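You operate a simulated robot arm through the tools that you are given. There is no shell and no other tool. Be economical: measure what you need, move in short steps, check, and stop when the job is done.

The job below is to be done with a simulated two-armed robot. You get a single attempt, and the scene is never put back.

JOB
Put one of the orange blocks from the parts table top on the desk top. Take the scrubbing brush on the parts table top and put it away on the drain board of the wash tank. Pick up the bag from the parts table top with one hand, pass it to the other hand and put it on the top of the cream block. Put the ring on the top of the wire bench away on the parts table top. Do these in any order.

Only the result counts: the job must be done as asked and must still hold three seconds after the hand-in. Knocking over, shifting, dropping, spilling or breaking anything else fails it.

ROBOT AND FRAMES
Two 6-joint arms with two-finger parallel grippers on one trunk, on a base that drives. Base frame: it is fixed to the floor where the robot stands at the start and does not move with it; the origin is under the middle of the robot, x ahead of it, y to its left, z up; the surface under the hand at the start is at about z = 0.76. Units: m, degrees, N and s.
The left shoulder is at the start at [-0.077, 0.177, 0.832], the right one opposite. With the tool pointing down near the work surface each hand reaches from about 0.1 to 0.74 m from the robot's upright axis, wherever it stands, measured 20 degrees to its own side. Places, roughly: bag [0.5, -0.5, 0.75]; desk top [-1.7, 2.2, 0.8]; drain board of the wash tank [1.9, 2.1, 0.9]; orange block (2x4x3 cm) [0.5, -0.1, 0.8]; parts table top [0.6, -0.3, 0.8]; ring (6x6x2 cm) [-1.6, -4.1, 0.9]; scrubbing brush (9x5x4 cm) [0.5, -0.4, 0.8]; top of the cream block [1.3, 1.2, 0.9]. Payload 1.57 kg a hand.
The tool frame of a hand sits at the grasp point between the pads (the TCP): z along the fingers, y along the line on which they close. The tips reach 0.03 m beyond it. Largest opening 0.08 m; finger width 0.017, thickness 0.012; the body of the gripper, 0.04 by 0.082 m, starts 0.08 m behind the TCP.
Orientation is told as [roll, pitch, yaw] about the base's x, y, z axes, in that order, counted from this pose: with the fingers straight down and closing along the base's y, the tool's x points along the base's -x, its y along +y and its z along -z.

CONTROLS
- The arms move only by the tool apply_moves. It takes "left_deltas", "right_deltas" or both (then of equal length, played together; a hand with none holds still); each is a list of rows, each an object (a shift or turn left out is 0, a gripper value left out holds the last) with "xyz": the shift along the base's x, y, z in m, a list of three; "rotation": the turn, a rotation vector about the base's x, y, z in degrees, a list of three; "hand": the closure, from 0 (fully open) to 1 (shut). In form: [{"xyz": [dx, dy, dz], "rotation": [wx, wy, wz], "hand": hand}, ...]. A call has 1 to 12 rows; each row is the pose to reach, as a shift and turn from the pose commanded when the call began. A row lasts 0.2 s, in which the tool goes at most 0.05 m and 8.6 degrees; a call with a longer step from one row to the next is refused whole, and so is a gripper value outside its range. Where a pose cannot be reached the arm comes as near as it can. A force on the tool above 40 N (or 10 N above the force at the start of the call, whichever is more), or a blocked arm, ends the call early, and 0.2 s more pass. The fingers move at their own pace (about 0.072 m/s each) and stop on an object; they squeeze with about 35 N. The grip force told is the motor's: it shows also when the fingers shut on nothing. Time passes only in rows, and 0.2 s behind the last, so rows that repeat a pose let the fingers close. The reply holds the time, the measured pose of the TCP, the force on the tool along the base axes, the opening and the grip force, in the units named above and with some noise, with the torque about the TCP (base axes, N m) and any sound that the robot's microphone picked up.
- Cameras (640 x 400 px; columns grow to the right, rows downward): "scene" is now at [0.0199, -0.0202, 1.5381]; the picture's right is [-0.30, -0.96, 0.00], its down [-0.85, 0.26, -0.46] and it looks along [0.44, -0.14, -0.89] (base axes); focal length 273 px, centre (320, 200). "left" rides on the left gripper at [0.072, 0.007, -0.122] in its tool frame; the picture's right is [-0.09, 1.00, 0.00], its down [-0.84, -0.08, -0.54] and it looks along [-0.54, -0.05, 0.84] (tool axes); focal length 238 px, centre (320, 200). "right" rides on the right gripper at [0.072, -0.007, -0.122] in its tool frame; the picture's right is [0.09, 1.00, 0.00], its down [-0.84, 0.08, -0.54] and it looks along [-0.54, 0.05, 0.84] (tool axes); focal length 238 px, centre (320, 200). There is no depth. A picture from a camera that has moved, and an enlarged one, comes with that camera's place and axes in the base frame and with its lens.
- grab_frame(camera): a new picture of that camera. The clock stands still meanwhile.
- lift_body(by): slides the trunk up (or, below 0, down) by that many m; the arms and the scene camera ride with it, the base frame stays. It gives what a move gives, with no picture.
- drive_base(legs): drives the robot by 1 to 6 legs, each [ahead, left, turn to the left] in m, m and degrees, along the robot's own axes; the way and the turn of a leg run together, so that a leg with both is an arc; at most 1.5 m and 180 degrees a leg. The arms and the cameras ride along, it lands a little off, and it stops where it bumps. It gives what a move gives.
- aim_head(pan, tilt): turns the head with the scene camera to pan (to the left, within 143 degrees either way) and tilt (down, from -29 to 69), counted from straight ahead of the robot. It gives what a move gives.
- enlarge(camera, box): a new picture of the part [left, top, right, bottom] of that camera's present view, enlarged. The clock stands still meanwhile.
- close_job(): hands the job in; it is judged then, once.

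Go step by step. Nothing tells you exact positions but the pictures and the camera data: compare them with the known pose of the tool, close in by small moves and look again before you grip or let go. The budget is 165 turns and 138 pictures, counting those below and the enlarged ones. Unless the task says otherwise, let go and move clear before handing in, and close with one line.

The tools are called after ">>>" by a JSON object that holds its "name" and its "arguments". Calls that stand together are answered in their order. apply_moves: Moves the arms, as the interface text tells. Its arguments: {"type":"object","properties":{"left_deltas":{"type":"array"},"right_deltas":{"type":"array"}},"required":[]} The other tools are called the same way: lift_body (by) slides the trunk up or down; drive_base (legs) drives the base; aim_head (pan, tilt) turns the head that bears the scene camera; grab_frame (camera) takes a picture; enlarge (camera, box) takes an enlarged picture of a part of a camera's view; close_job () hands the job in.

At the start:

```text
clock: 0.0
left_tool_pos: [0.4994, -0.0703, 1.0277]
left_orientation: [0.0, 0.0, 0.1]
left_ft_force: [-0.2, 0.4, 0.3]
left_wrist_torque: [0.0, 0.03, -0.02]
left_width: 0.0797
left_gripper_force: 0.0
right_tool_pos: [0.3446, -0.4344, 1.0595]
right_orientation: [-0.1, 0.0, 0.0]
right_ft_force: [-0.1, -0.7, -0.8]
right_wrist_torque: [0.01, -0.01, -0.04]
right_width: 0.08
right_gripper_force: 0.1
trunk travel left (down, up): [-0.275, 0.053]
robot x, y, heading: [-0.0011, 0.0037, 0.0]
head pan, tilt: [-17.2, 62.6]
```

scene: 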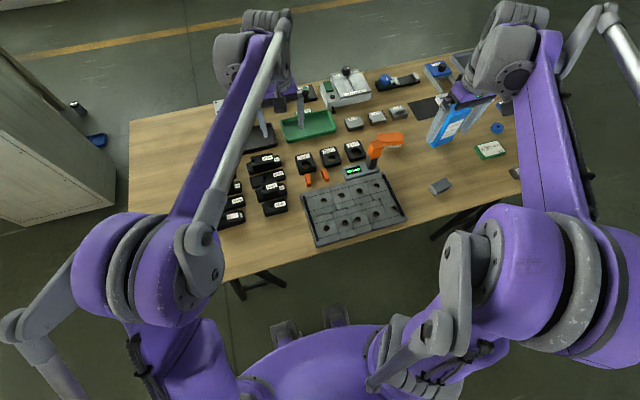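
right: 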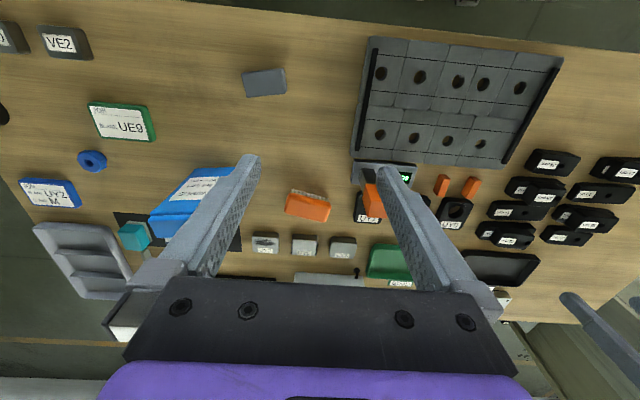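
left: 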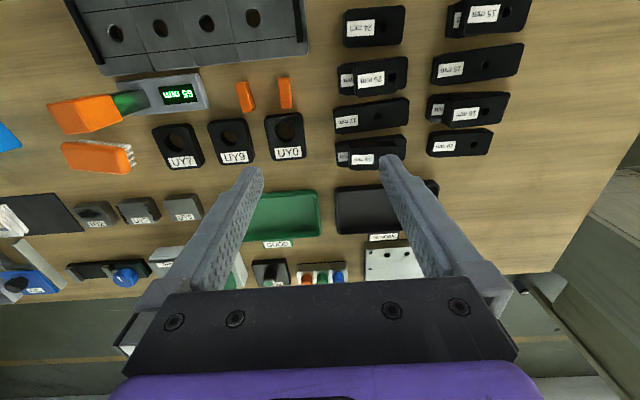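

The orange blocks, an orange brush and a blue bag are visible on the table. I'll enlarge the views to tell them apart.

>>> {"name": "enlarge", "arguments": {"camera": "left", "box": [0, 40, 320, 240]}}

>>> {"name": "enlarge", "arguments": {"camera": "right", "box": [0, 80, 480, 300]}}

>>> {"name": "enlarge", "arguments": {"camera": "scene", "box": [220, 50, 540, 250]}}

```text
2.00 times, centred on (160, 140) of left
camera zoom: at [0.4266, -0.0645, 1.1491], right [0.09, 1.0, 0.0], down [0.84, -0.08, 0.54], along [0.54, -0.05, -0.84], focal length 477 px, centre (640, 320)
```

zoom: 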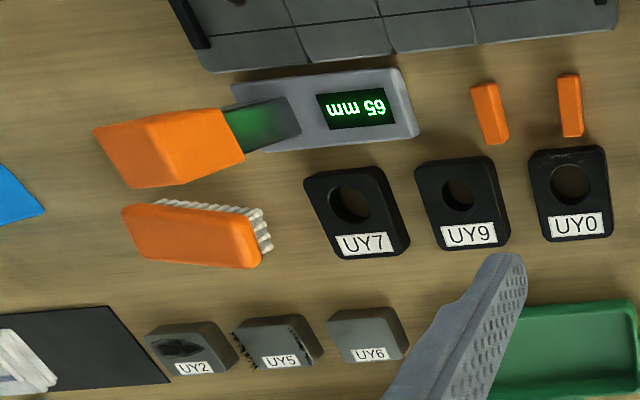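

```text
1.33 times, centred on (240, 190) of right
camera zoom: at [0.2721, -0.4401, 1.1825], right [-0.09, 1.0, 0.0], down [0.84, 0.08, 0.54], along [0.54, 0.05, -0.84], focal length 318 px, centre (427, 213)
```

zoom: 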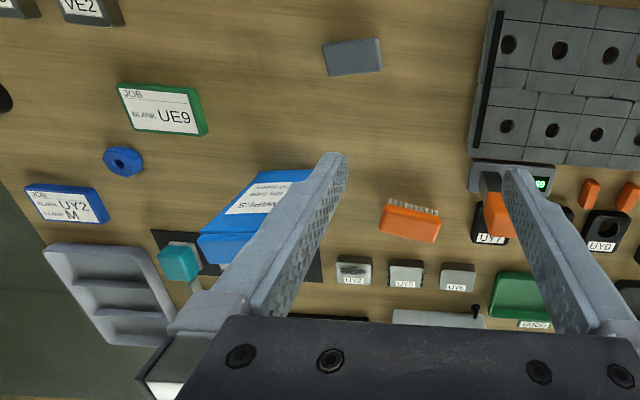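

```text
2.00 times, centred on (380, 150) of scene
camera zoom: at [0.0199, -0.0202, 1.5381], right [-0.3, -0.96, 0.0], down [-0.85, 0.26, -0.46], along [0.44, -0.14, -0.89], focal length 546 px, centre (200, 300)
```

zoom: 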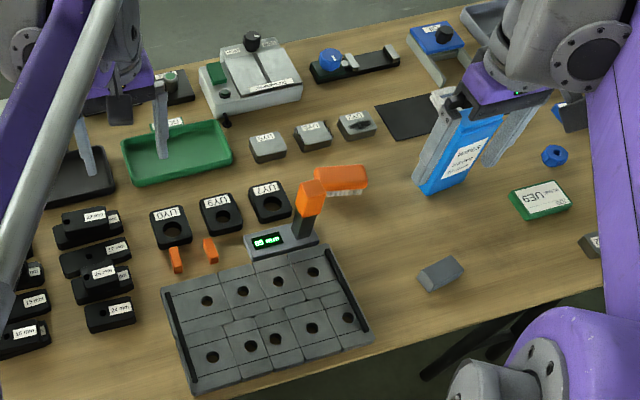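

The orange blocks are at about [0.48,-0.12] and [0.48,-0.18], the brush stands on its bristles at about [0.54,-0.43], and the blue bag is beyond that. Next I survey the room for the destinations.

>>> {"name": "aim_head", "arguments": {"pan": 45, "tilt": 18}}

>>> {"name": "grab_frame", "arguments": {"camera": "scene"}}

>>> {"name": "aim_head", "arguments": {"pan": 125, "tilt": 18}}

>>> {"name": "grab_frame", "arguments": {"camera": "scene"}}

>>> {"name": "aim_head", "arguments": {"pan": -110, "tilt": 18}}

>>> {"name": "grab_frame", "arguments": {"camera": "scene"}}

```text
clock: 1.3
left_tool_pos: [0.4993, -0.0706, 1.0281]
left_orientation: [0.0, 0.0, 0.0]
left_ft_force: [1.0, 0.1, 0.9]
left_wrist_torque: [-0.01, -0.02, -0.04]
left_width: 0.08
left_gripper_force: 0.1
right_tool_pos: [0.3448, -0.4333, 1.0602]
right_orientation: [0.0, -0.1, 0.0]
right_ft_force: [0.5, 0.1, 0.1]
right_wrist_torque: [-0.01, 0.01, 0.03]
right_width: 0.0801
right_gripper_force: 0.3
trunk travel left (down, up): [-0.275, 0.053]
robot x, y, heading: [-0.0014, 0.0006, -0.0]
head pan, tilt: [45.0, 18.0]
```

```text
131 pictures are left
camera scene: at [0.0252, 0.0646, 1.6025], right [0.71, -0.71, 0.0], down [-0.22, -0.22, -0.95], along [0.67, 0.67, -0.31], focal length 273 px, centre (320, 200)
```

scene: 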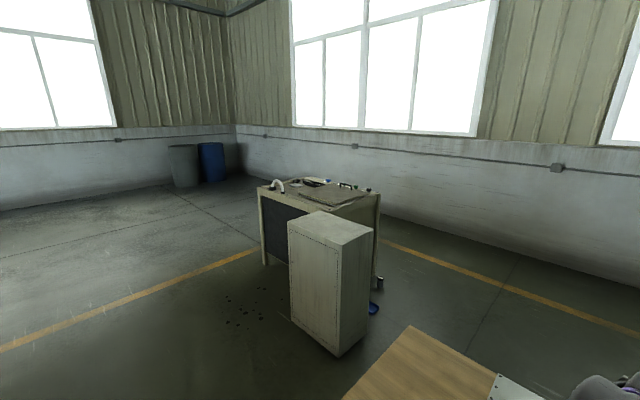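

```text
clock: 2.9
left_tool_pos: [0.4992, -0.071, 1.0274]
left_orientation: [0.0, 0.1, 0.0]
left_ft_force: [-0.6, 0.6, -0.8]
left_wrist_torque: [0.0, 0.02, 0.03]
left_width: 0.0802
left_gripper_force: 0.1
right_tool_pos: [0.3444, -0.4333, 1.0599]
right_orientation: [0.0, 0.0, 0.0]
right_ft_force: [-0.3, 0.4, 0.1]
right_wrist_torque: [0.04, 0.0, -0.01]
right_width: 0.08
right_gripper_force: 0.0
trunk travel left (down, up): [-0.275, 0.053]
robot x, y, heading: [0.0024, -0.0048, 0.0]
head pan, tilt: [125.0, 18.0]
```

```text
130 pictures are left
camera scene: at [-0.0943, 0.0751, 1.6025], right [0.82, 0.57, 0.0], down [0.18, -0.25, -0.95], along [-0.55, 0.78, -0.31], focal length 273 px, centre (320, 200)
```

scene: 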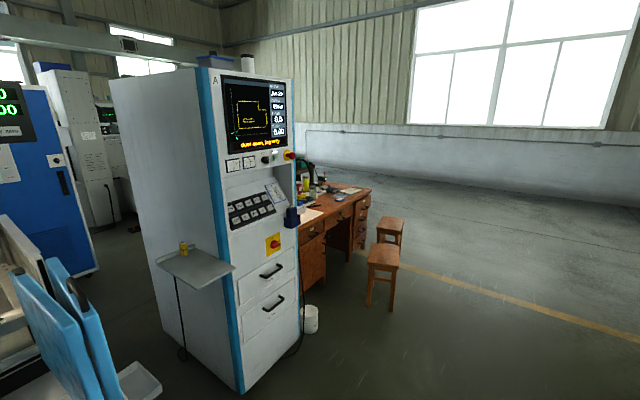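

```text
clock: 6.2
left_tool_pos: [0.4991, -0.0713, 1.0288]
left_orientation: [-0.1, 0.0, 0.0]
left_ft_force: [0.2, -0.6, 0.0]
left_wrist_torque: [-0.05, 0.0, -0.03]
left_width: 0.08
left_gripper_force: 0.0
right_tool_pos: [0.343, -0.4337, 1.0595]
right_orientation: [0.1, 0.1, 0.0]
right_ft_force: [0.2, 0.6, 0.3]
right_wrist_torque: [0.0, -0.02, 0.0]
right_width: 0.0802
right_gripper_force: 0.0
trunk travel left (down, up): [-0.275, 0.053]
robot x, y, heading: [-0.0029, 0.0038, 0.0]
head pan, tilt: [-110.0, 18.0]
```

```text
129 pictures are left
camera scene: at [-0.0728, -0.0891, 1.6025], right [-0.94, 0.34, 0.0], down [0.11, 0.29, -0.95], along [-0.33, -0.89, -0.31], focal length 273 px, centre (320, 200)
```

scene: 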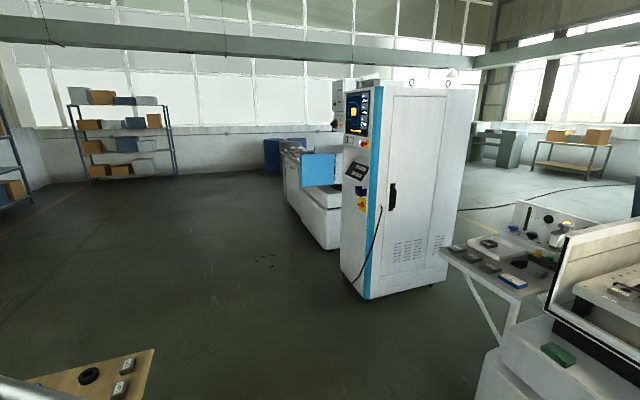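

The room layout is clear. I aim the head back at the bag to work out its pose.

>>> {"name": "aim_head", "arguments": {"pan": -45, "tilt": 50}}

>>> {"name": "apply_moves", "arguments": {"right_deltas": [{"xyz": [-0.02, 0.04, 0]}, {"xyz": [-0.04, 0.08, 0]}, {"xyz": [-0.06, 0.12, 0]}, {"xyz": [-0.06, 0.16, 0]}]}}

>>> {"name": "grab_frame", "arguments": {"camera": "scene"}}

>>> {"name": "grab_frame", "arguments": {"camera": "right"}}

```text
clock: 7.5
left_tool_pos: [0.4993, -0.0716, 1.0276]
left_orientation: [0.0, 0.0, -0.1]
left_ft_force: [0.1, -0.8, -0.1]
left_wrist_torque: [-0.01, 0.02, -0.03]
left_width: 0.0801
left_gripper_force: 0.1
right_tool_pos: [0.3446, -0.4335, 1.0601]
right_orientation: [-0.1, -0.1, -0.1]
right_ft_force: [0.1, 0.6, -0.5]
right_wrist_torque: [0.0, -0.02, -0.01]
right_width: 0.0798
right_gripper_force: 0.0
trunk travel left (down, up): [-0.275, 0.053]
robot x, y, heading: [-0.0016, 0.0009, -0.4]
head pan, tilt: [-45.0, 50.0]
```

```text
clock: 8.5
left_tool_pos: [0.5, -0.0699, 1.0291]
left_orientation: [0.1, 0.0, 0.1]
left_ft_force: [-1.2, 0.1, 0.2]
left_wrist_torque: [-0.01, 0.0, 0.02]
left_width: 0.08
left_gripper_force: 0.0
right_tool_pos: [0.2823, -0.2728, 1.0607]
right_orientation: [0.0, 0.0, 0.0]
right_ft_force: [0.6, -0.5, 0.6]
right_wrist_torque: [0.04, -0.03, 0.0]
right_width: 0.0801
right_gripper_force: 0.0
trunk travel left (down, up): [-0.275, 0.053]
robot x, y, heading: [0.0027, 0.0025, -0.0]
head pan, tilt: [-45.0, 50.0]
```

```text
128 pictures are left
camera scene: at [0.0136, -0.0555, 1.5537], right [-0.71, -0.71, 0.0], down [-0.54, 0.54, -0.64], along [0.45, -0.45, -0.77], focal length 273 px, centre (320, 200)
```

scene: 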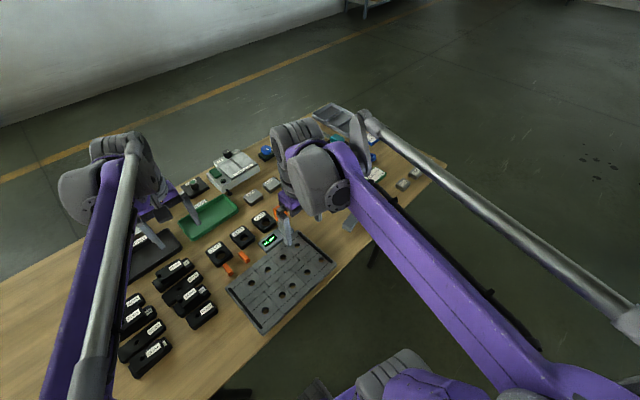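

```text
127 pictures are left
camera right: at [0.2105, -0.2787, 1.1831], right [-0.09, 1.0, 0.0], down [0.84, 0.08, 0.54], along [0.54, 0.05, -0.84], focal length 238 px, centre (320, 200)
```

right: 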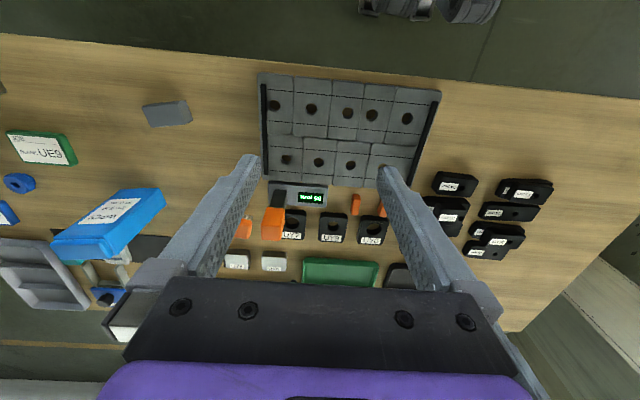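

The bag stands upright, front face at about x=0.50, y -0.59 to -0.67, top at z≈0.92. That is past the right hand's reach, so I drive 0.3 m to the right and look closer.

>>> {"name": "drive_base", "arguments": {"legs": [[0, -0.3, 0]]}}

>>> {"name": "grab_frame", "arguments": {"camera": "right"}}

>>> {"name": "grab_frame", "arguments": {"camera": "left"}}

```text
clock: 11.7
left_tool_pos: [0.4974, -0.3701, 1.0291]
left_orientation: [0.0, 0.0, -0.2]
left_ft_force: [-0.8, 0.4, -0.3]
left_wrist_torque: [0.02, 0.02, -0.05]
left_width: 0.0799
left_gripper_force: 0.0
right_tool_pos: [0.2808, -0.571, 1.061]
right_orientation: [0.1, 0.0, -0.2]
right_ft_force: [0.2, 0.3, 0.1]
right_wrist_torque: [0.02, 0.0, 0.0]
right_width: 0.0802
right_gripper_force: 0.0
trunk travel left (down, up): [-0.275, 0.053]
robot x, y, heading: [-0.0019, -0.2969, -0.1]
head pan, tilt: [-45.0, 50.0]
```

```text
126 pictures are left
camera right: at [0.2094, -0.5773, 1.183], right [-0.09, 1.0, 0.0], down [0.84, 0.07, 0.54], along [0.54, 0.05, -0.84], focal length 238 px, centre (320, 200)
```

right: 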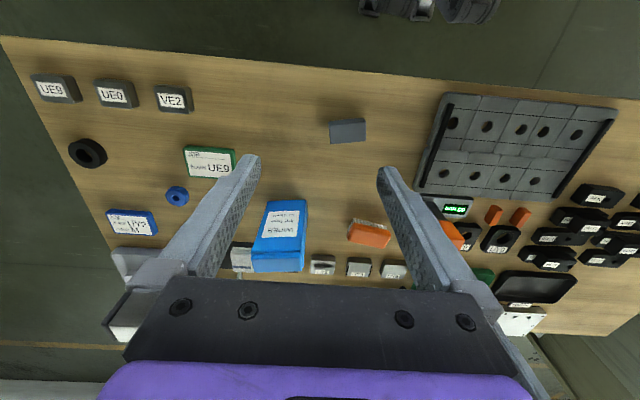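

```text
125 pictures are left
camera left: at [0.426, -0.363, 1.1491], right [0.1, 1.0, 0.0], down [0.84, -0.08, 0.54], along [0.54, -0.05, -0.84], focal length 238 px, centre (320, 200)
```

left: 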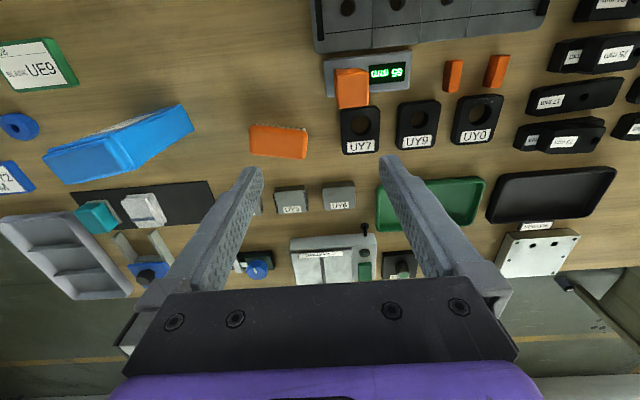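

>>> {"name": "enlarge", "arguments": {"camera": "right", "box": [220, 180, 420, 305]}}

>>> {"name": "enlarge", "arguments": {"camera": "left", "box": [20, 70, 340, 270]}}

```text
3.20 times, centred on (320, 242) of right
camera zoom: at [0.2094, -0.5773, 1.183], right [-0.09, 1.0, 0.0], down [0.84, 0.07, 0.54], along [0.54, 0.05, -0.84], focal length 763 px, centre (320, 64)
```

zoom: 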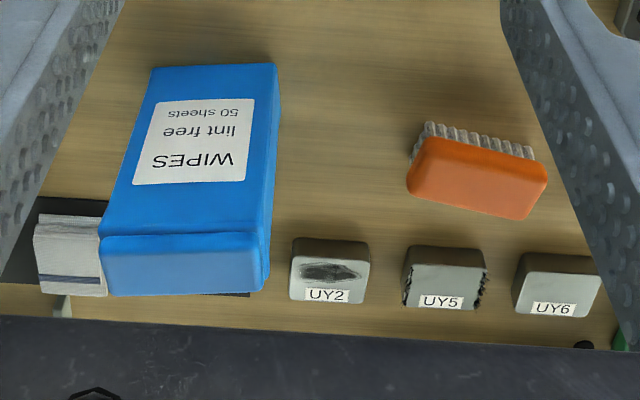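

```text
2.00 times, centred on (180, 170) of left
camera zoom: at [0.426, -0.363, 1.1491], right [0.1, 1.0, 0.0], down [0.84, -0.08, 0.54], along [0.54, -0.05, -0.84], focal length 477 px, centre (600, 260)
```

zoom: 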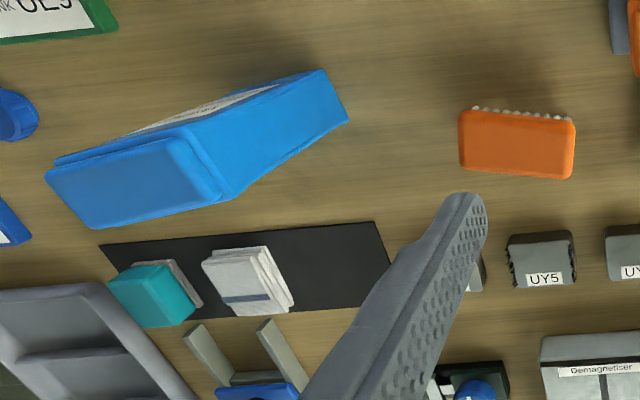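

The bag is a box-shaped pouch about 8.5×4×15 cm, centred near [0.511,-0.63] and yawed about 8°, top at z≈0.905. I turn the right hand about 98° and bring it above the bag.

>>> {"name": "apply_moves", "arguments": {"right_deltas": [{"xyz": [0.02, -0.005, 0.0], "rotation": [0, 0, 8.2]}, {"xyz": [0.04, -0.01, 0.0], "rotation": [0, 0, 16.4]}, {"xyz": [0.06, -0.015, 0.0], "rotation": [0, 0, 24.6]}, {"xyz": [0.08, -0.02, 0.0], "rotation": [0, 0, 32.8]}, {"xyz": [0.1, -0.025, 0.0], "rotation": [0, 0, 41]}, {"xyz": [0.12, -0.03, 0.0], "rotation": [0, 0, 49.2]}, {"xyz": [0.14, -0.035, 0.0], "rotation": [0, 0, 57.4]}, {"xyz": [0.16, -0.04, 0.0], "rotation": [0, 0, 65.6]}, {"xyz": [0.18, -0.045, 0.0], "rotation": [0, 0, 73.8]}, {"xyz": [0.2, -0.05, 0.0], "rotation": [0, 0, 82]}, {"xyz": [0.22, -0.06, 0.0], "rotation": [0, 0, 90.2]}, {"xyz": [0.231, -0.07, 0.0], "rotation": [0, 0, 98]}]}}

>>> {"name": "grab_frame", "arguments": {"camera": "right"}}

>>> {"name": "grab_frame", "arguments": {"camera": "left"}}

```text
clock: 14.3
left_tool_pos: [0.4994, -0.3701, 1.0284]
left_orientation: [0.0, 0.0, -0.2]
left_ft_force: [-0.4, -0.3, 0.0]
left_wrist_torque: [-0.03, -0.01, -0.01]
left_width: 0.08
left_gripper_force: 0.1
right_tool_pos: [0.5138, -0.6407, 1.0597]
right_orientation: [0.0, -0.1, 98.0]
right_ft_force: [0.0, -0.2, -0.5]
right_wrist_torque: [0.0, 0.02, 0.0]
right_width: 0.08
right_gripper_force: 0.1
trunk travel left (down, up): [-0.275, 0.053]
robot x, y, heading: [-0.0014, -0.295, -0.2]
head pan, tilt: [-45.0, 50.0]
```

```text
122 pictures are left
camera right: at [0.5289, -0.7108, 1.1829], right [-0.97, -0.23, 0.0], down [-0.19, 0.82, 0.54], along [-0.12, 0.53, -0.84], focal length 238 px, centre (320, 200)
```

right: 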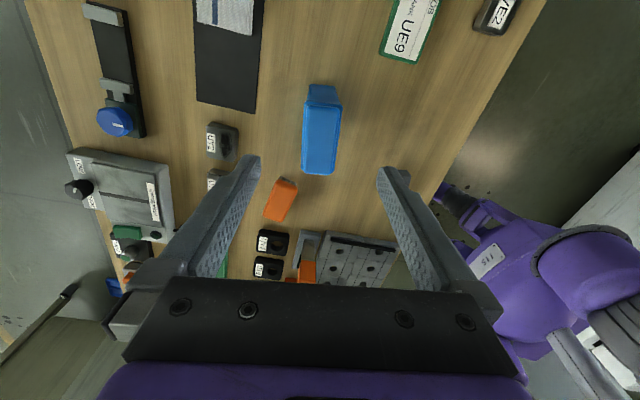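

```text
121 pictures are left
camera left: at [0.4262, -0.3631, 1.149], right [0.1, 1.0, 0.0], down [0.84, -0.08, 0.54], along [0.54, -0.05, -0.84], focal length 238 px, centre (320, 200)
```

left: 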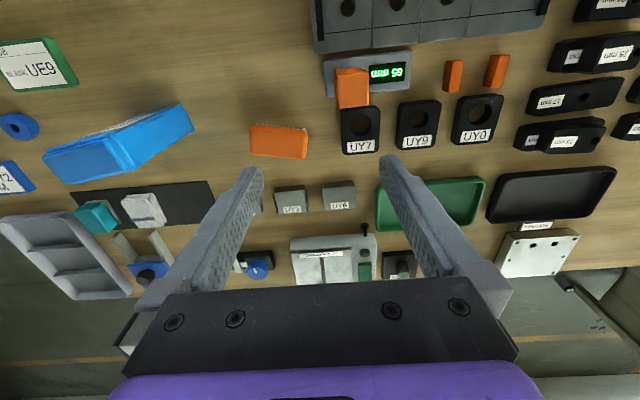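

The hand is over the bag and lined up with its thickness. I descend and grip.

>>> {"name": "apply_moves", "arguments": {"right_deltas": [{"xyz": [-0.002, 0.002, -0.04]}, {"xyz": [-0.002, 0.002, -0.08]}, {"xyz": [-0.002, 0.002, -0.12]}, {"xyz": [-0.002, 0.002, -0.15]}, {"xyz": [-0.002, 0.002, -0.175]}, {"xyz": [-0.002, 0.002, -0.178]}]}}

>>> {"name": "grab_frame", "arguments": {"camera": "right"}}

>>> {"name": "grab_frame", "arguments": {"camera": "left"}}

```text
clock: 15.7
left_tool_pos: [0.4981, -0.3707, 1.029]
left_orientation: [-0.1, -0.1, -0.2]
left_ft_force: [0.3, 0.2, 1.0]
left_wrist_torque: [0.04, 0.0, -0.01]
left_width: 0.0801
left_gripper_force: 0.1
right_tool_pos: [0.5103, -0.6387, 0.8843]
right_orientation: [0.0, 0.0, 97.9]
right_ft_force: [-0.2, -0.3, -0.4]
right_wrist_torque: [0.01, 0.02, -0.03]
right_width: 0.08
right_gripper_force: 0.1
trunk travel left (down, up): [-0.275, 0.053]
robot x, y, heading: [-0.0016, -0.2941, -0.1]
head pan, tilt: [-45.0, 50.0]
```

```text
120 pictures are left
camera right: at [0.5255, -0.7088, 1.0059], right [-0.97, -0.23, 0.0], down [-0.19, 0.82, 0.54], along [-0.12, 0.53, -0.84], focal length 238 px, centre (320, 200)
```

right: 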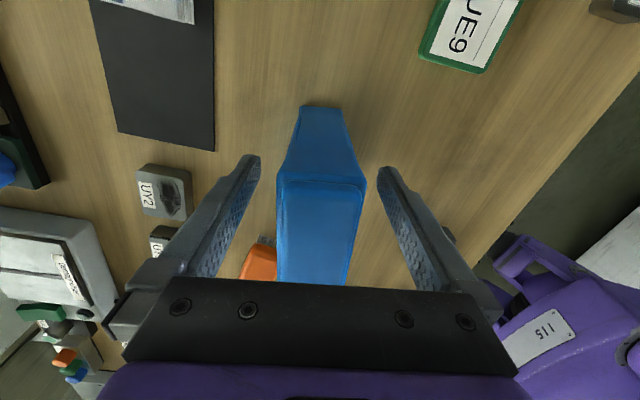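

```text
119 pictures are left
camera left: at [0.4259, -0.3629, 1.1492], right [0.1, 1.0, 0.0], down [0.84, -0.08, 0.54], along [0.54, -0.05, -0.84], focal length 238 px, centre (320, 200)
```

left: 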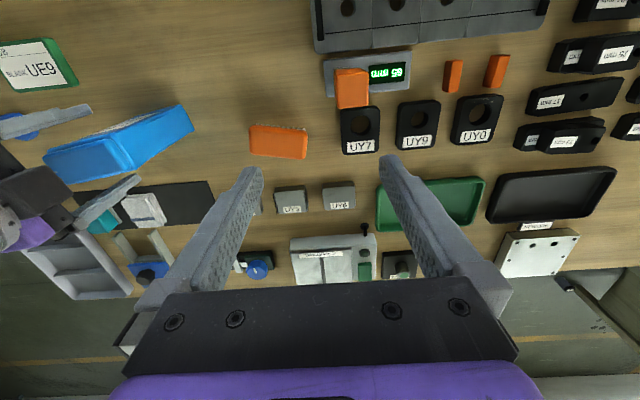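

The fingers straddle the bag near its -y end. Closing now, then a small lift.

>>> {"name": "apply_moves", "arguments": {"right_deltas": [{"hand": 1}, {"hand": 1}, {"hand": 1}, {"hand": 1}, {"hand": 1}, {"xyz": [0, 0, 0.03], "hand": 1}, {"xyz": [0, 0, 0.06], "hand": 1}]}}

>>> {"name": "grab_frame", "arguments": {"camera": "left"}}

```text
clock: 17.3
left_tool_pos: [0.4995, -0.37, 1.0278]
left_orientation: [0.0, 0.0, -0.2]
left_ft_force: [1.1, -0.1, -0.4]
left_wrist_torque: [0.02, 0.0, 0.01]
left_width: 0.0797
left_gripper_force: 0.0
right_tool_pos: [0.5115, -0.64, 0.9437]
right_orientation: [0.1, 0.1, 97.8]
right_ft_force: [0.6, 0.2, -2.6]
right_wrist_torque: [-0.04, -0.03, 0.02]
right_width: 0.0457
right_gripper_force: 35.2
trunk travel left (down, up): [-0.275, 0.053]
robot x, y, heading: [0.0011, -0.295, -0.2]
head pan, tilt: [-45.0, 50.0]
```

```text
118 pictures are left
camera left: at [0.4259, -0.3629, 1.1491], right [0.1, 1.0, 0.0], down [0.84, -0.08, 0.54], along [0.54, -0.05, -0.84], focal length 238 px, centre (320, 200)
```

left: 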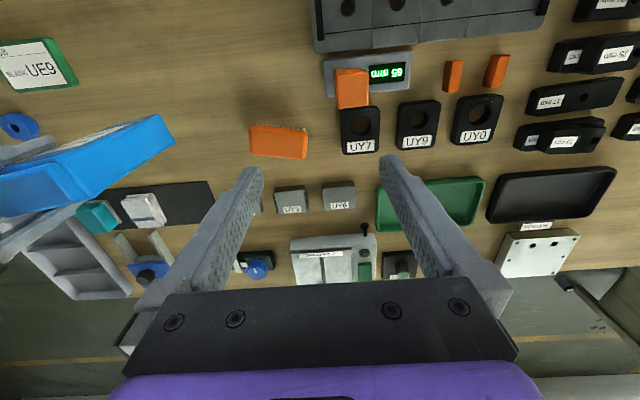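

The bag is gripped. I raise it and turn the left hand for the handover.

>>> {"name": "apply_moves", "arguments": {"left_deltas": [{"xyz": [-0.005, 0.018, 0.01], "rotation": [0, 0, 8.2]}, {"xyz": [-0.01, 0.036, 0.02], "rotation": [0, 0, 16.4]}, {"xyz": [-0.015, 0.054, 0.03], "rotation": [0, 0, 24.6]}, {"xyz": [-0.02, 0.072, 0.04], "rotation": [0, 0, 32.8]}, {"xyz": [-0.025, 0.09, 0.05], "rotation": [0, 0, 41]}, {"xyz": [-0.03, 0.108, 0.06], "rotation": [0, 0, 49.2]}, {"xyz": [-0.035, 0.126, 0.07], "rotation": [0, 0, 57.4]}, {"xyz": [-0.04, 0.144, 0.08], "rotation": [0, 0, 65.6]}, {"xyz": [-0.045, 0.162, 0.08], "rotation": [0, 0, 73.8]}, {"xyz": [-0.05, 0.18, 0.08], "rotation": [0, 0, 82]}, {"xyz": [-0.055, 0.2, 0.08], "rotation": [0, 0, 90.2]}, {"xyz": [-0.06, 0.22, 0.08], "rotation": [0, 0, 98]}], "right_deltas": [{"xyz": [0, 0, 0.03]}, {"xyz": [0, 0, 0.06]}, {"xyz": [0, 0, 0.09]}, {"xyz": [0, 0, 0.12]}, {"xyz": [0, 0, 0.15]}, {"xyz": [0, 0, 0.18]}, {"xyz": [-0.01, 0.02, 0.18]}, {"xyz": [-0.02, 0.04, 0.18]}, {"xyz": [-0.03, 0.06, 0.18]}, {"xyz": [-0.04, 0.08, 0.18]}, {"xyz": [-0.05, 0.1, 0.18]}, {"xyz": [-0.06, 0.12, 0.18]}]}}

```text
clock: 19.9
left_tool_pos: [0.4379, -0.149, 1.1091]
left_orientation: [0.0, 0.1, 98.0]
left_ft_force: [-0.7, 1.1, 0.3]
left_wrist_torque: [0.01, -0.03, -0.01]
left_width: 0.0802
left_gripper_force: 0.0
right_tool_pos: [0.4504, -0.5197, 1.1253]
right_orientation: [0.0, 0.0, 97.8]
right_ft_force: [-0.6, 0.5, -2.7]
right_wrist_torque: [-0.07, -0.02, 0.02]
right_width: 0.046
right_gripper_force: 35.1
trunk travel left (down, up): [-0.275, 0.053]
robot x, y, heading: [0.0016, -0.2971, 0.1]
head pan, tilt: [-45.0, 50.0]
```

Both hands are in position. I tilt the left hand 60° so its fingers point at the bag.

>>> {"name": "apply_moves", "arguments": {"left_deltas": [{"rotation": [-7.43, -1.04, 0]}, {"rotation": [-14.85, -2.08, 0]}, {"rotation": [-22.3, -3.1, 0]}, {"rotation": [-29.7, -4.2, 0]}, {"rotation": [-37.1, -5.2, 0]}, {"rotation": [-44.6, -6.2, 0]}, {"rotation": [-52.0, -7.3, 0]}, {"rotation": [-59.4, -8.3, 0]}]}}

>>> {"name": "grab_frame", "arguments": {"camera": "left"}}

>>> {"name": "aim_head", "arguments": {"pan": -5, "tilt": 55}}

>>> {"name": "grab_frame", "arguments": {"camera": "scene"}}

```text
clock: 21.7
left_tool_pos: [0.4392, -0.1484, 1.1089]
left_orientation: [-0.3, 60.1, 97.7]
left_ft_force: [0.8, -0.6, -0.7]
left_wrist_torque: [0.01, -0.01, 0.01]
left_width: 0.0799
left_gripper_force: 0.0
right_tool_pos: [0.4518, -0.5195, 1.1254]
right_orientation: [0.1, 0.0, 97.7]
right_ft_force: [-0.1, -0.7, -2.1]
right_wrist_torque: [-0.03, 0.04, 0.02]
right_width: 0.0459
right_gripper_force: 34.9
trunk travel left (down, up): [-0.275, 0.053]
robot x, y, heading: [-0.0023, -0.299, -0.4]
head pan, tilt: [-45.0, 50.0]
```

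```text
117 pictures are left
camera left: at [0.4218, -0.0812, 1.2305], right [-0.99, -0.09, -0.08], down [-0.04, 0.89, -0.45], along [0.11, -0.45, -0.89], focal length 238 px, centre (320, 200)
```

left: 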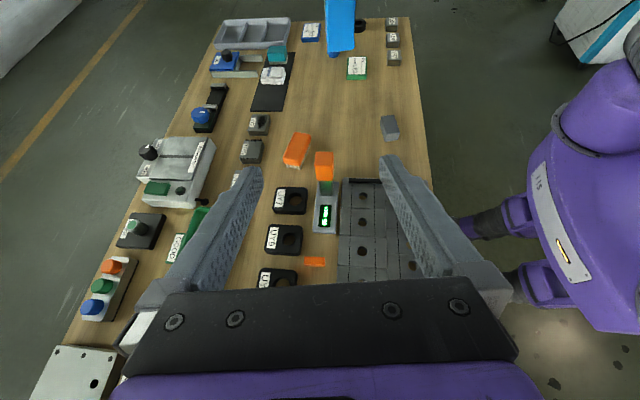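

```text
clock: 22.8
left_tool_pos: [0.4385, -0.1498, 1.1082]
left_orientation: [-0.2, 59.9, 97.7]
left_ft_force: [0.6, 0.9, -0.6]
left_wrist_torque: [-0.02, -0.01, -0.02]
left_width: 0.08
left_gripper_force: 0.0
right_tool_pos: [0.4509, -0.519, 1.124]
right_orientation: [0.1, 0.0, 97.7]
right_ft_force: [-0.1, 0.3, -2.4]
right_wrist_torque: [-0.04, -0.02, -0.02]
right_width: 0.0458
right_gripper_force: 35.0
trunk travel left (down, up): [-0.275, 0.053]
robot x, y, heading: [0.0016, -0.2945, -0.3]
head pan, tilt: [-5.0, 55.0]
```

```text
116 pictures are left
camera scene: at [0.0307, -0.3052, 1.5472], right [-0.09, -1.0, 0.0], down [-0.82, 0.07, -0.57], along [0.57, -0.05, -0.82], focal length 273 px, centre (320, 200)
```

scene: 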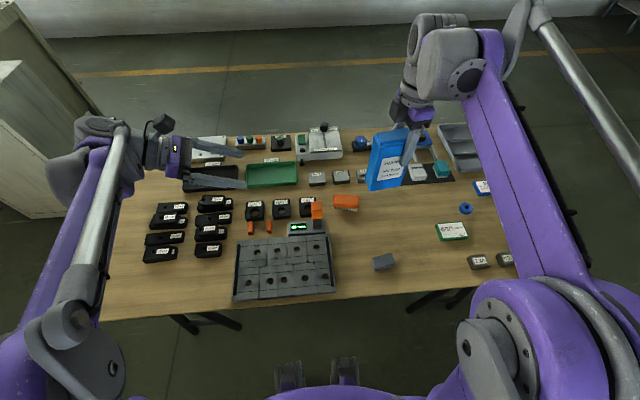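

The handover geometry looks clear. I bring the left hand to a pre-grasp point and check.

>>> {"name": "apply_moves", "arguments": {"left_deltas": [{"xyz": [0, -0.04, 0]}, {"xyz": [0, -0.08, 0]}, {"xyz": [0, -0.12, 0]}, {"xyz": [-0.001, -0.16, 0]}, {"xyz": [-0.002, -0.2, 0]}]}}

>>> {"name": "grab_frame", "arguments": {"camera": "left"}}

>>> {"name": "enlarge", "arguments": {"camera": "scene", "box": [260, 50, 500, 200]}}

```text
clock: 24.0
left_tool_pos: [0.4375, -0.3492, 1.1061]
left_orientation: [-0.3, 59.9, 97.6]
left_ft_force: [-0.3, -0.2, 0.7]
left_wrist_torque: [0.03, -0.01, 0.01]
left_width: 0.08
left_gripper_force: 0.0
right_tool_pos: [0.4503, -0.5203, 1.1245]
right_orientation: [0.1, -0.1, 97.8]
right_ft_force: [0.1, 0.9, -2.7]
right_wrist_torque: [-0.05, 0.01, 0.02]
right_width: 0.0458
right_gripper_force: 35.3
trunk travel left (down, up): [-0.275, 0.053]
robot x, y, heading: [-0.0032, -0.2957, -0.1]
head pan, tilt: [-5.0, 55.0]
```

```text
115 pictures are left
camera left: at [0.4198, -0.2822, 1.2292], right [-0.99, -0.09, -0.08], down [-0.04, 0.89, -0.45], along [0.11, -0.45, -0.89], focal length 238 px, centre (320, 200)
```

left: 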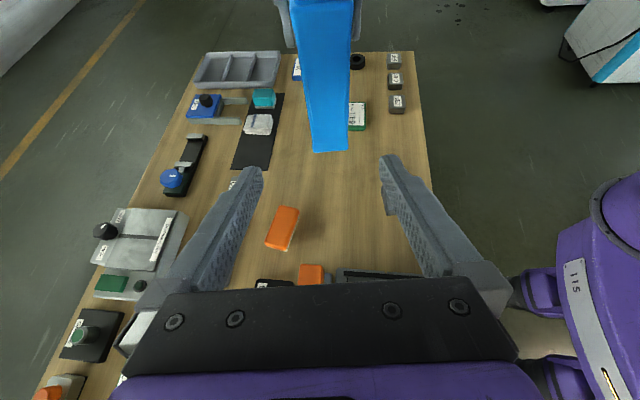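

```text
2.67 times, centred on (380, 125) of scene
camera zoom: at [0.0307, -0.3059, 1.5472], right [-0.09, -1.0, 0.0], down [-0.82, 0.07, -0.57], along [0.57, -0.05, -0.82], focal length 727 px, centre (160, 400)
```

zoom: 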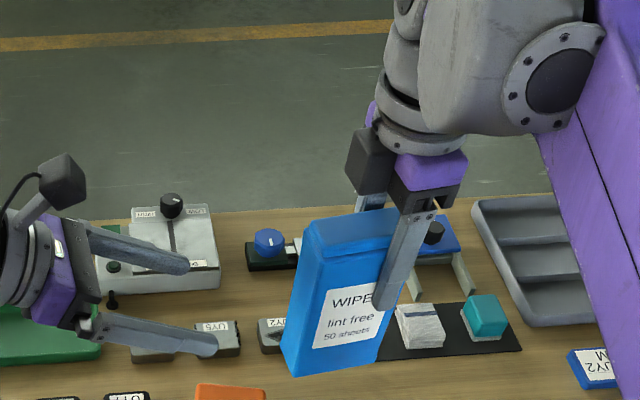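

The left hand is well aligned with the bag's free edge. I move in and close the left hand while the right still holds.

>>> {"name": "apply_moves", "arguments": {"left_deltas": [{"xyz": [0.002, -0.03, -0.015]}, {"xyz": [0.004, -0.06, -0.03]}, {"xyz": [0.006, -0.09, -0.042]}, {"xyz": [0.007, -0.115, -0.048]}, {"xyz": [0.0075, -0.129, -0.05]}]}}

>>> {"name": "grab_frame", "arguments": {"camera": "left"}}

>>> {"name": "enlarge", "arguments": {"camera": "scene", "box": [260, 50, 500, 200]}}

```text
clock: 25.2
left_tool_pos: [0.4442, -0.4779, 1.0581]
left_orientation: [-0.1, 59.9, 97.8]
left_ft_force: [-0.4, 0.0, -0.4]
left_wrist_torque: [0.0, 0.01, 0.02]
left_width: 0.0799
left_gripper_force: 0.2
right_tool_pos: [0.451, -0.5198, 1.1241]
right_orientation: [-0.1, -0.1, 97.9]
right_ft_force: [0.4, 0.4, -2.4]
right_wrist_torque: [-0.03, -0.03, 0.02]
right_width: 0.0459
right_gripper_force: 34.9
trunk travel left (down, up): [-0.275, 0.053]
robot x, y, heading: [-0.0002, -0.2983, -0.0]
head pan, tilt: [-5.0, 55.0]
```

```text
113 pictures are left
camera left: at [0.4268, -0.4096, 1.1805], right [-0.99, -0.09, -0.08], down [-0.05, 0.89, -0.45], along [0.11, -0.45, -0.89], focal length 238 px, centre (320, 200)
```

left: 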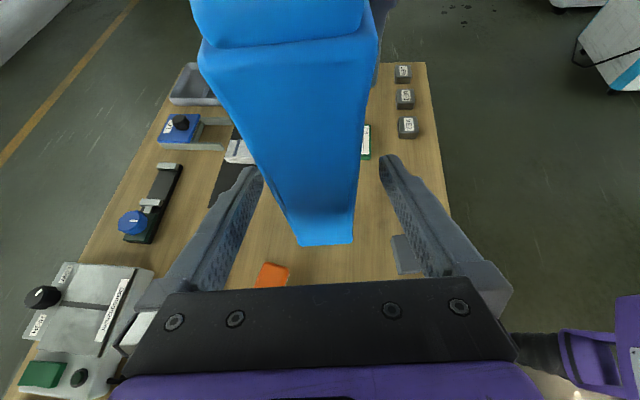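

```text
2.67 times, centred on (380, 125) of scene
camera zoom: at [0.0307, -0.3053, 1.5472], right [-0.09, -1.0, 0.0], down [-0.82, 0.07, -0.57], along [0.57, -0.05, -0.82], focal length 727 px, centre (160, 400)
```

zoom: 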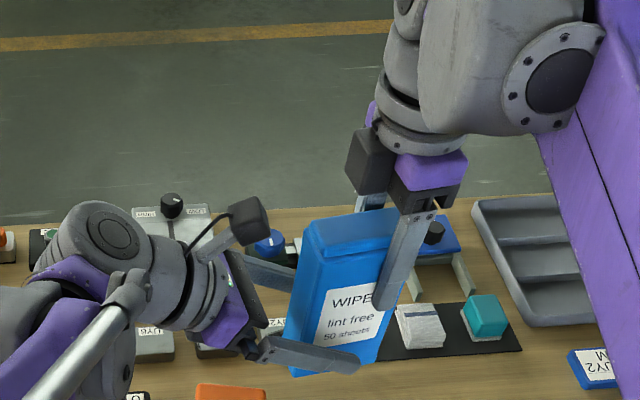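

>>> {"name": "apply_moves", "arguments": {"left_deltas": [{"hand": 0.3}, {"hand": 0.4}, {"hand": 0.5}, {"hand": 1}, {"hand": 1}, {"hand": 1}, {"hand": 1}]}}

>>> {"name": "enlarge", "arguments": {"camera": "scene", "box": [260, 50, 500, 200]}}

```text
clock: 26.8
left_tool_pos: [0.4444, -0.477, 1.0593]
left_orientation: [-0.3, 60.0, 97.8]
left_ft_force: [11.5, -2.1, 0.8]
left_wrist_torque: [0.12, 0.52, 0.02]
left_width: 0.0457
left_gripper_force: 34.6
right_tool_pos: [0.4498, -0.5203, 1.1251]
right_orientation: [0.1, 0.1, 97.9]
right_ft_force: [-11.9, 2.1, -1.1]
right_wrist_torque: [-0.01, 0.27, 0.45]
right_width: 0.0458
right_gripper_force: 35.4
trunk travel left (down, up): [-0.275, 0.053]
robot x, y, heading: [-0.0037, -0.2989, -0.2]
head pan, tilt: [-5.0, 55.0]
```

```text
2.67 times, centred on (380, 125) of scene
camera zoom: at [0.0307, -0.3051, 1.5472], right [-0.09, -1.0, 0.0], down [-0.82, 0.07, -0.57], along [0.57, -0.05, -0.82], focal length 727 px, centre (160, 400)
```

zoom: 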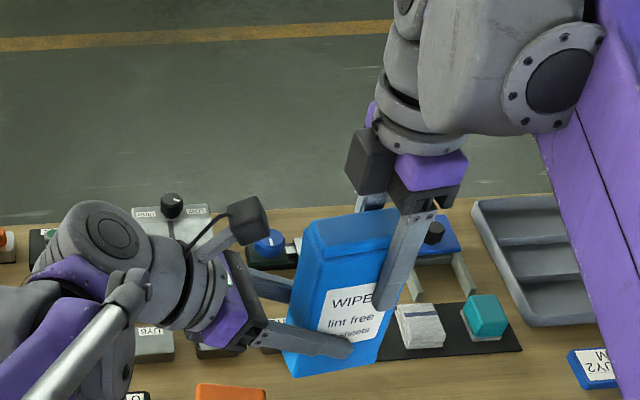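

Both hands hold the bag. I open the right and withdraw it straight up.

>>> {"name": "apply_moves", "arguments": {"right_deltas": [{"hand": 0}, {"hand": 0}, {"hand": 0}, {"xyz": [0, 0, 0.03], "hand": 0}, {"xyz": [0, 0, 0.06]}, {"xyz": [0, -0.03, 0.09]}, {"xyz": [0, -0.07, 0.1]}]}}

>>> {"name": "grab_frame", "arguments": {"camera": "scene"}}

>>> {"name": "grab_frame", "arguments": {"camera": "left"}}

```text
clock: 28.4
left_tool_pos: [0.4436, -0.4779, 1.0586]
left_orientation: [-0.2, 59.9, 97.6]
left_ft_force: [-1.0, -0.9, 0.1]
left_wrist_torque: [0.04, 0.02, 0.02]
left_width: 0.0457
left_gripper_force: 35.4
right_tool_pos: [0.4509, -0.589, 1.2228]
right_orientation: [0.0, 0.0, 97.9]
right_ft_force: [0.4, 0.6, 0.9]
right_wrist_torque: [0.01, 0.01, 0.01]
right_width: 0.0801
right_gripper_force: 0.0
trunk travel left (down, up): [-0.275, 0.053]
robot x, y, heading: [-0.0012, -0.2952, -0.1]
head pan, tilt: [-5.0, 55.0]
```

```text
110 pictures are left
camera scene: at [0.0308, -0.3062, 1.5471], right [-0.09, -1.0, 0.0], down [-0.82, 0.07, -0.57], along [0.57, -0.05, -0.82], focal length 273 px, centre (320, 200)
```

scene: 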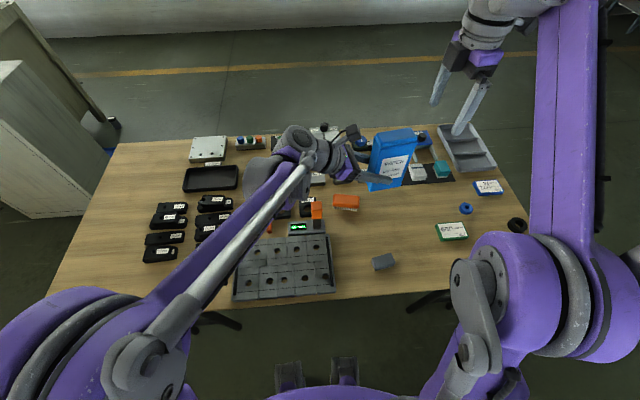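

```text
109 pictures are left
camera left: at [0.4269, -0.4101, 1.1804], right [-0.99, -0.09, -0.08], down [-0.04, 0.89, -0.45], along [0.11, -0.45, -0.89], focal length 238 px, centre (320, 200)
```

left: 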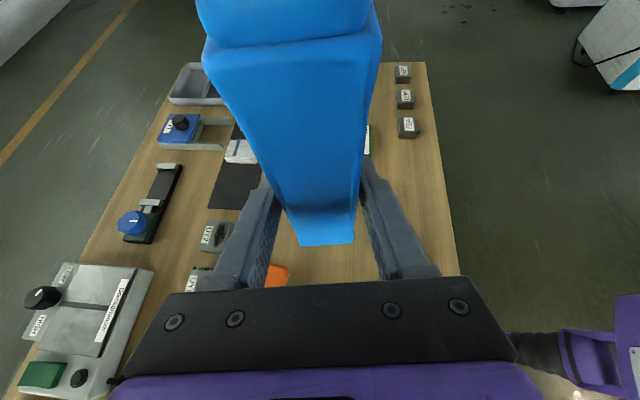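

The bag is now in the left hand. I move it aside and bring the right hand over the brush (about [0.541,-0.439], long axis about 10° off y).

>>> {"name": "apply_moves", "arguments": {"left_deltas": [{"xyz": [-0.01, 0.03, 0.03]}, {"xyz": [-0.02, 0.07, 0.05]}, {"xyz": [-0.03, 0.11, 0.06]}, {"xyz": [-0.04, 0.15, 0.07]}, {"xyz": [-0.04, 0.19, 0.08]}, {"xyz": [-0.04, 0.23, 0.08]}, {"xyz": [-0.04, 0.27, 0.08]}, {"xyz": [-0.04, 0.31, 0.08]}, {"xyz": [-0.04, 0.33, 0.08]}, {"xyz": [-0.04, 0.33, 0.08]}], "right_deltas": [{"xyz": [0, 0, 0]}, {"xyz": [0, 0, 0]}, {"xyz": [0, 0, 0]}, {"xyz": [0.02, 0.02, -0.02], "rotation": [0, 0, -4]}, {"xyz": [0.04, 0.04, -0.05], "rotation": [0, 0, -8]}, {"xyz": [0.06, 0.06, -0.08], "rotation": [0, 0, -12]}, {"xyz": [0.08, 0.09, -0.11], "rotation": [0, 0, -18]}, {"xyz": [0.09, 0.12, -0.14], "rotation": [0, 0, -18]}, {"xyz": [0.09, 0.15, -0.17], "rotation": [0, 0, -18]}, {"xyz": [0.09, 0.15, -0.2], "rotation": [0, 0, -18]}]}}

>>> {"name": "grab_frame", "arguments": {"camera": "right"}}

>>> {"name": "grab_frame", "arguments": {"camera": "scene"}}

```text
clock: 30.6
left_tool_pos: [0.4047, -0.1493, 1.1381]
left_orientation: [-0.2, 59.9, 97.9]
left_ft_force: [-0.5, -1.8, -2.0]
left_wrist_torque: [0.09, -0.02, 0.03]
left_width: 0.0461
left_gripper_force: 35.3
right_tool_pos: [0.54, -0.4377, 1.0215]
right_orientation: [-0.1, 0.0, 79.8]
right_ft_force: [-0.3, -0.1, 1.1]
right_wrist_torque: [-0.05, 0.0, 0.02]
right_width: 0.08
right_gripper_force: 0.1
trunk travel left (down, up): [-0.275, 0.053]
robot x, y, heading: [0.0004, -0.2988, -0.2]
head pan, tilt: [-5.0, 55.0]
```

```text
108 pictures are left
camera right: at [0.533, -0.5106, 1.1437], right [-1.0, 0.09, 0.0], down [0.07, 0.84, 0.54], along [0.05, 0.54, -0.84], focal length 238 px, centre (320, 200)
```

right: 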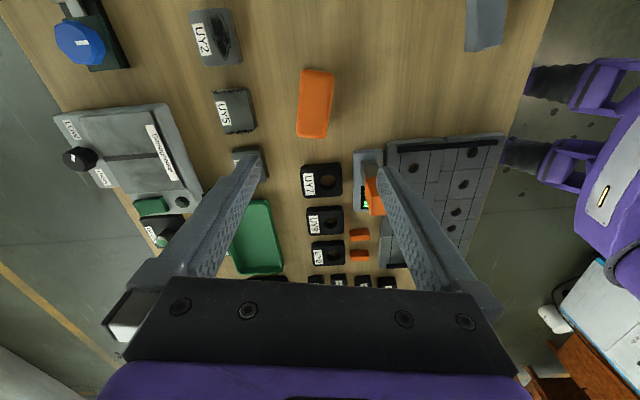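

```text
107 pictures are left
camera scene: at [0.0309, -0.3057, 1.5472], right [-0.09, -1.0, 0.0], down [-0.82, 0.07, -0.57], along [0.57, -0.05, -0.82], focal length 273 px, centre (320, 200)
```

scene: 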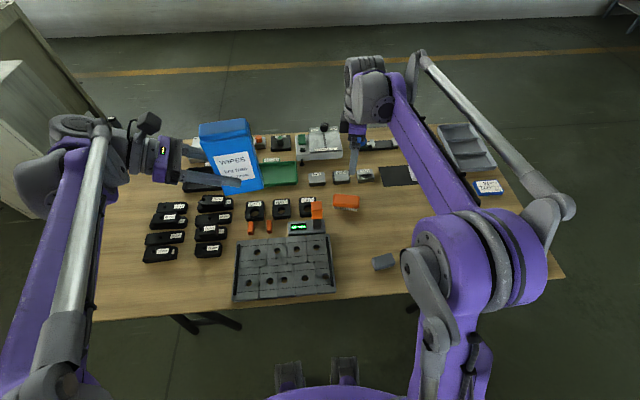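

Brush centre refines to [0.545,-0.442]. I descend on it.

>>> {"name": "apply_moves", "arguments": {"right_deltas": [{"xyz": [0.005, -0.004, -0.045], "rotation": [0, 0, -1]}, {"xyz": [0.005, -0.004, -0.09], "rotation": [0, 0, -1]}, {"xyz": [0.005, -0.004, -0.135], "rotation": [0, 0, -1]}, {"xyz": [0.005, -0.004, -0.175], "rotation": [0, 0, -1]}, {"xyz": [0.005, -0.004, -0.205], "rotation": [0, 0, -1]}, {"xyz": [0.005, -0.004, -0.219], "rotation": [0, 0, -1]}]}}

>>> {"name": "grab_frame", "arguments": {"camera": "right"}}

```text
clock: 32.0
left_tool_pos: [0.4037, -0.1496, 1.1388]
left_orientation: [-0.2, 60.0, 97.8]
left_ft_force: [-0.8, 0.0, -2.3]
left_wrist_torque: [0.03, 0.01, 0.0]
left_width: 0.0457
left_gripper_force: 35.0
right_tool_pos: [0.5453, -0.4427, 0.8029]
right_orientation: [0.1, 0.0, 78.8]
right_ft_force: [0.7, -0.2, 0.2]
right_wrist_torque: [0.03, -0.02, 0.0]
right_width: 0.0799
right_gripper_force: 0.0
trunk travel left (down, up): [-0.275, 0.053]
robot x, y, heading: [0.0007, -0.3011, -0.2]
head pan, tilt: [-5.0, 55.0]
```

```text
106 pictures are left
camera right: at [0.5371, -0.5137, 0.9254], right [-0.99, 0.1, 0.0], down [0.09, 0.84, 0.54], along [0.06, 0.54, -0.84], focal length 238 px, centre (320, 200)
```

right: 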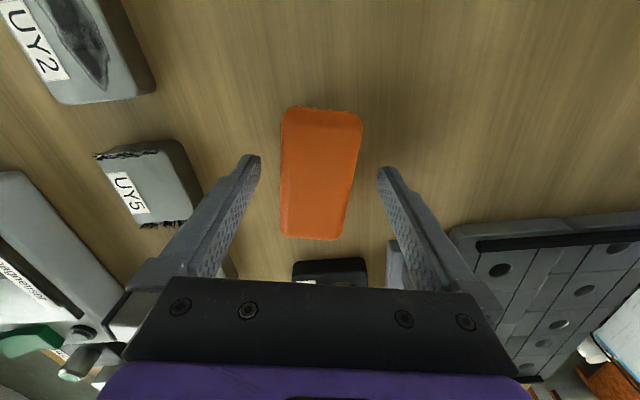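

>>> {"name": "apply_moves", "arguments": {"right_deltas": [{"xyz": [0, -0.004, -0.006]}, {"xyz": [0, -0.004, -0.006], "hand": 0.3}, {"xyz": [0, -0.004, -0.006], "hand": 1}, {"xyz": [0, -0.004, -0.006], "hand": 1}, {"xyz": [0, -0.004, -0.006], "hand": 1}, {"xyz": [0, -0.004, -0.006], "hand": 1}, {"xyz": [0, -0.004, 0.03]}, {"xyz": [0, -0.004, 0.07]}, {"xyz": [0, -0.004, 0.11]}, {"xyz": [0, -0.004, 0.15]}]}}

>>> {"name": "grab_frame", "arguments": {"camera": "right"}}

>>> {"name": "grab_frame", "arguments": {"camera": "scene"}}

```text
clock: 34.2
left_tool_pos: [0.4037, -0.1487, 1.1383]
left_orientation: [-0.2, 60.1, 97.7]
left_ft_force: [-0.3, -1.0, -2.9]
left_wrist_torque: [0.07, 0.0, 0.03]
left_width: 0.0458
left_gripper_force: 34.5
right_tool_pos: [0.5443, -0.4482, 0.9562]
right_orientation: [0.0, 0.1, 78.8]
right_ft_force: [-0.6, 0.0, -1.3]
right_wrist_torque: [-0.02, -0.01, 0.02]
right_width: 0.0
right_gripper_force: 21.2
trunk travel left (down, up): [-0.275, 0.053]
robot x, y, heading: [0.0006, -0.3, -0.3]
head pan, tilt: [-5.0, 55.0]
```

```text
105 pictures are left
camera right: at [0.5364, -0.5194, 1.0778], right [-0.99, 0.1, 0.0], down [0.09, 0.84, 0.54], along [0.06, 0.54, -0.84], focal length 238 px, centre (320, 200)
```

right: 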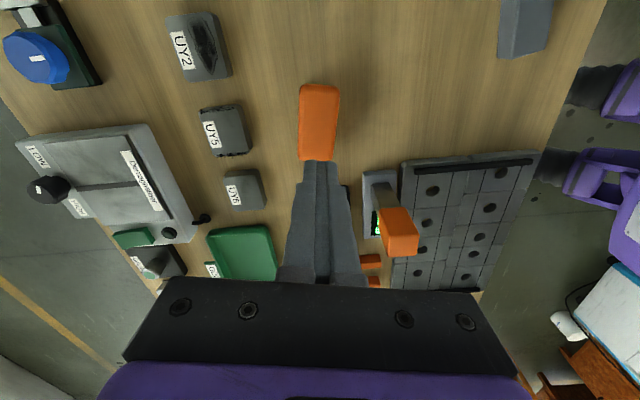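

```text
104 pictures are left
camera scene: at [0.0301, -0.3049, 1.5472], right [-0.09, -1.0, 0.0], down [-0.82, 0.07, -0.57], along [0.57, -0.05, -0.82], focal length 273 px, centre (320, 200)
```

scene: 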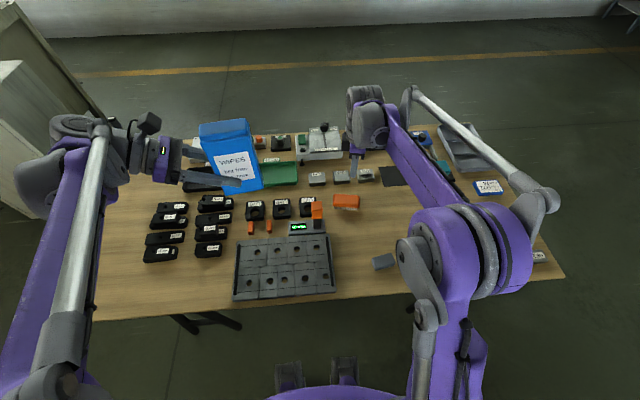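

The fingers closed above the brush without disturbing it, so its top is lower than I thought. I reopen and go about 1 cm deeper, checking the width before lifting.

>>> {"name": "apply_moves", "arguments": {"right_deltas": [{"hand": 0}, {"hand": 0}, {"hand": 0}, {"hand": 0}, {"xyz": [0, 0, -0.04]}, {"xyz": [0, 0, -0.08]}, {"xyz": [0, 0, -0.12]}, {"xyz": [0, 0, -0.15]}]}}

>>> {"name": "apply_moves", "arguments": {"right_deltas": [{"xyz": [0, 0, -0.006]}, {"xyz": [0, 0, -0.014]}, {"xyz": [0, 0, -0.014]}]}}

>>> {"name": "grab_frame", "arguments": {"camera": "right"}}

```text
clock: 36.0
left_tool_pos: [0.4049, -0.1496, 1.1378]
left_orientation: [-0.2, 60.0, 97.7]
left_ft_force: [0.0, -0.1, -2.2]
left_wrist_torque: [0.08, 0.02, 0.02]
left_width: 0.0458
left_gripper_force: 35.0
right_tool_pos: [0.5464, -0.4474, 0.8047]
right_orientation: [0.1, 0.0, 78.8]
right_ft_force: [0.1, 0.7, -0.1]
right_wrist_torque: [-0.01, 0.03, 0.0]
right_width: 0.0802
right_gripper_force: 0.0
trunk travel left (down, up): [-0.275, 0.053]
robot x, y, heading: [0.0022, -0.2991, -0.2]
head pan, tilt: [-5.0, 55.0]
```

```text
clock: 36.8
left_tool_pos: [0.4047, -0.15, 1.1375]
left_orientation: [-0.2, 60.0, 97.6]
left_ft_force: [0.3, -0.5, -2.1]
left_wrist_torque: [0.06, -0.02, 0.05]
left_width: 0.046
left_gripper_force: 34.9
right_tool_pos: [0.5455, -0.448, 0.7898]
right_orientation: [-0.1, 0.0, 78.8]
right_ft_force: [-0.4, 0.2, 0.5]
right_wrist_torque: [0.04, -0.01, 0.01]
right_width: 0.0802
right_gripper_force: 0.1
trunk travel left (down, up): [-0.275, 0.053]
robot x, y, heading: [0.0028, -0.3001, -0.2]
head pan, tilt: [-5.0, 55.0]
```

```text
103 pictures are left
camera right: at [0.5384, -0.5199, 0.9128], right [-0.99, 0.1, 0.0], down [0.09, 0.84, 0.54], along [0.06, 0.54, -0.84], focal length 238 px, centre (320, 200)
```

right: 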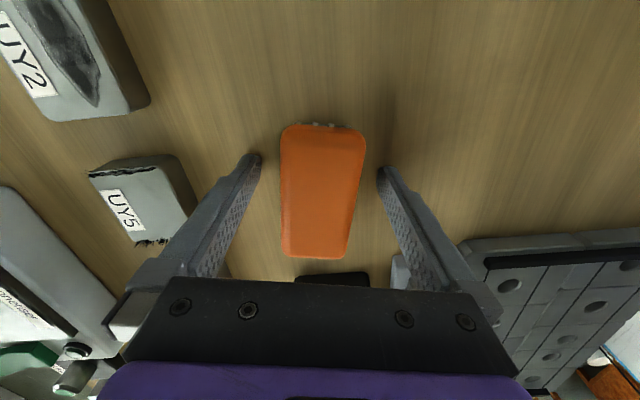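

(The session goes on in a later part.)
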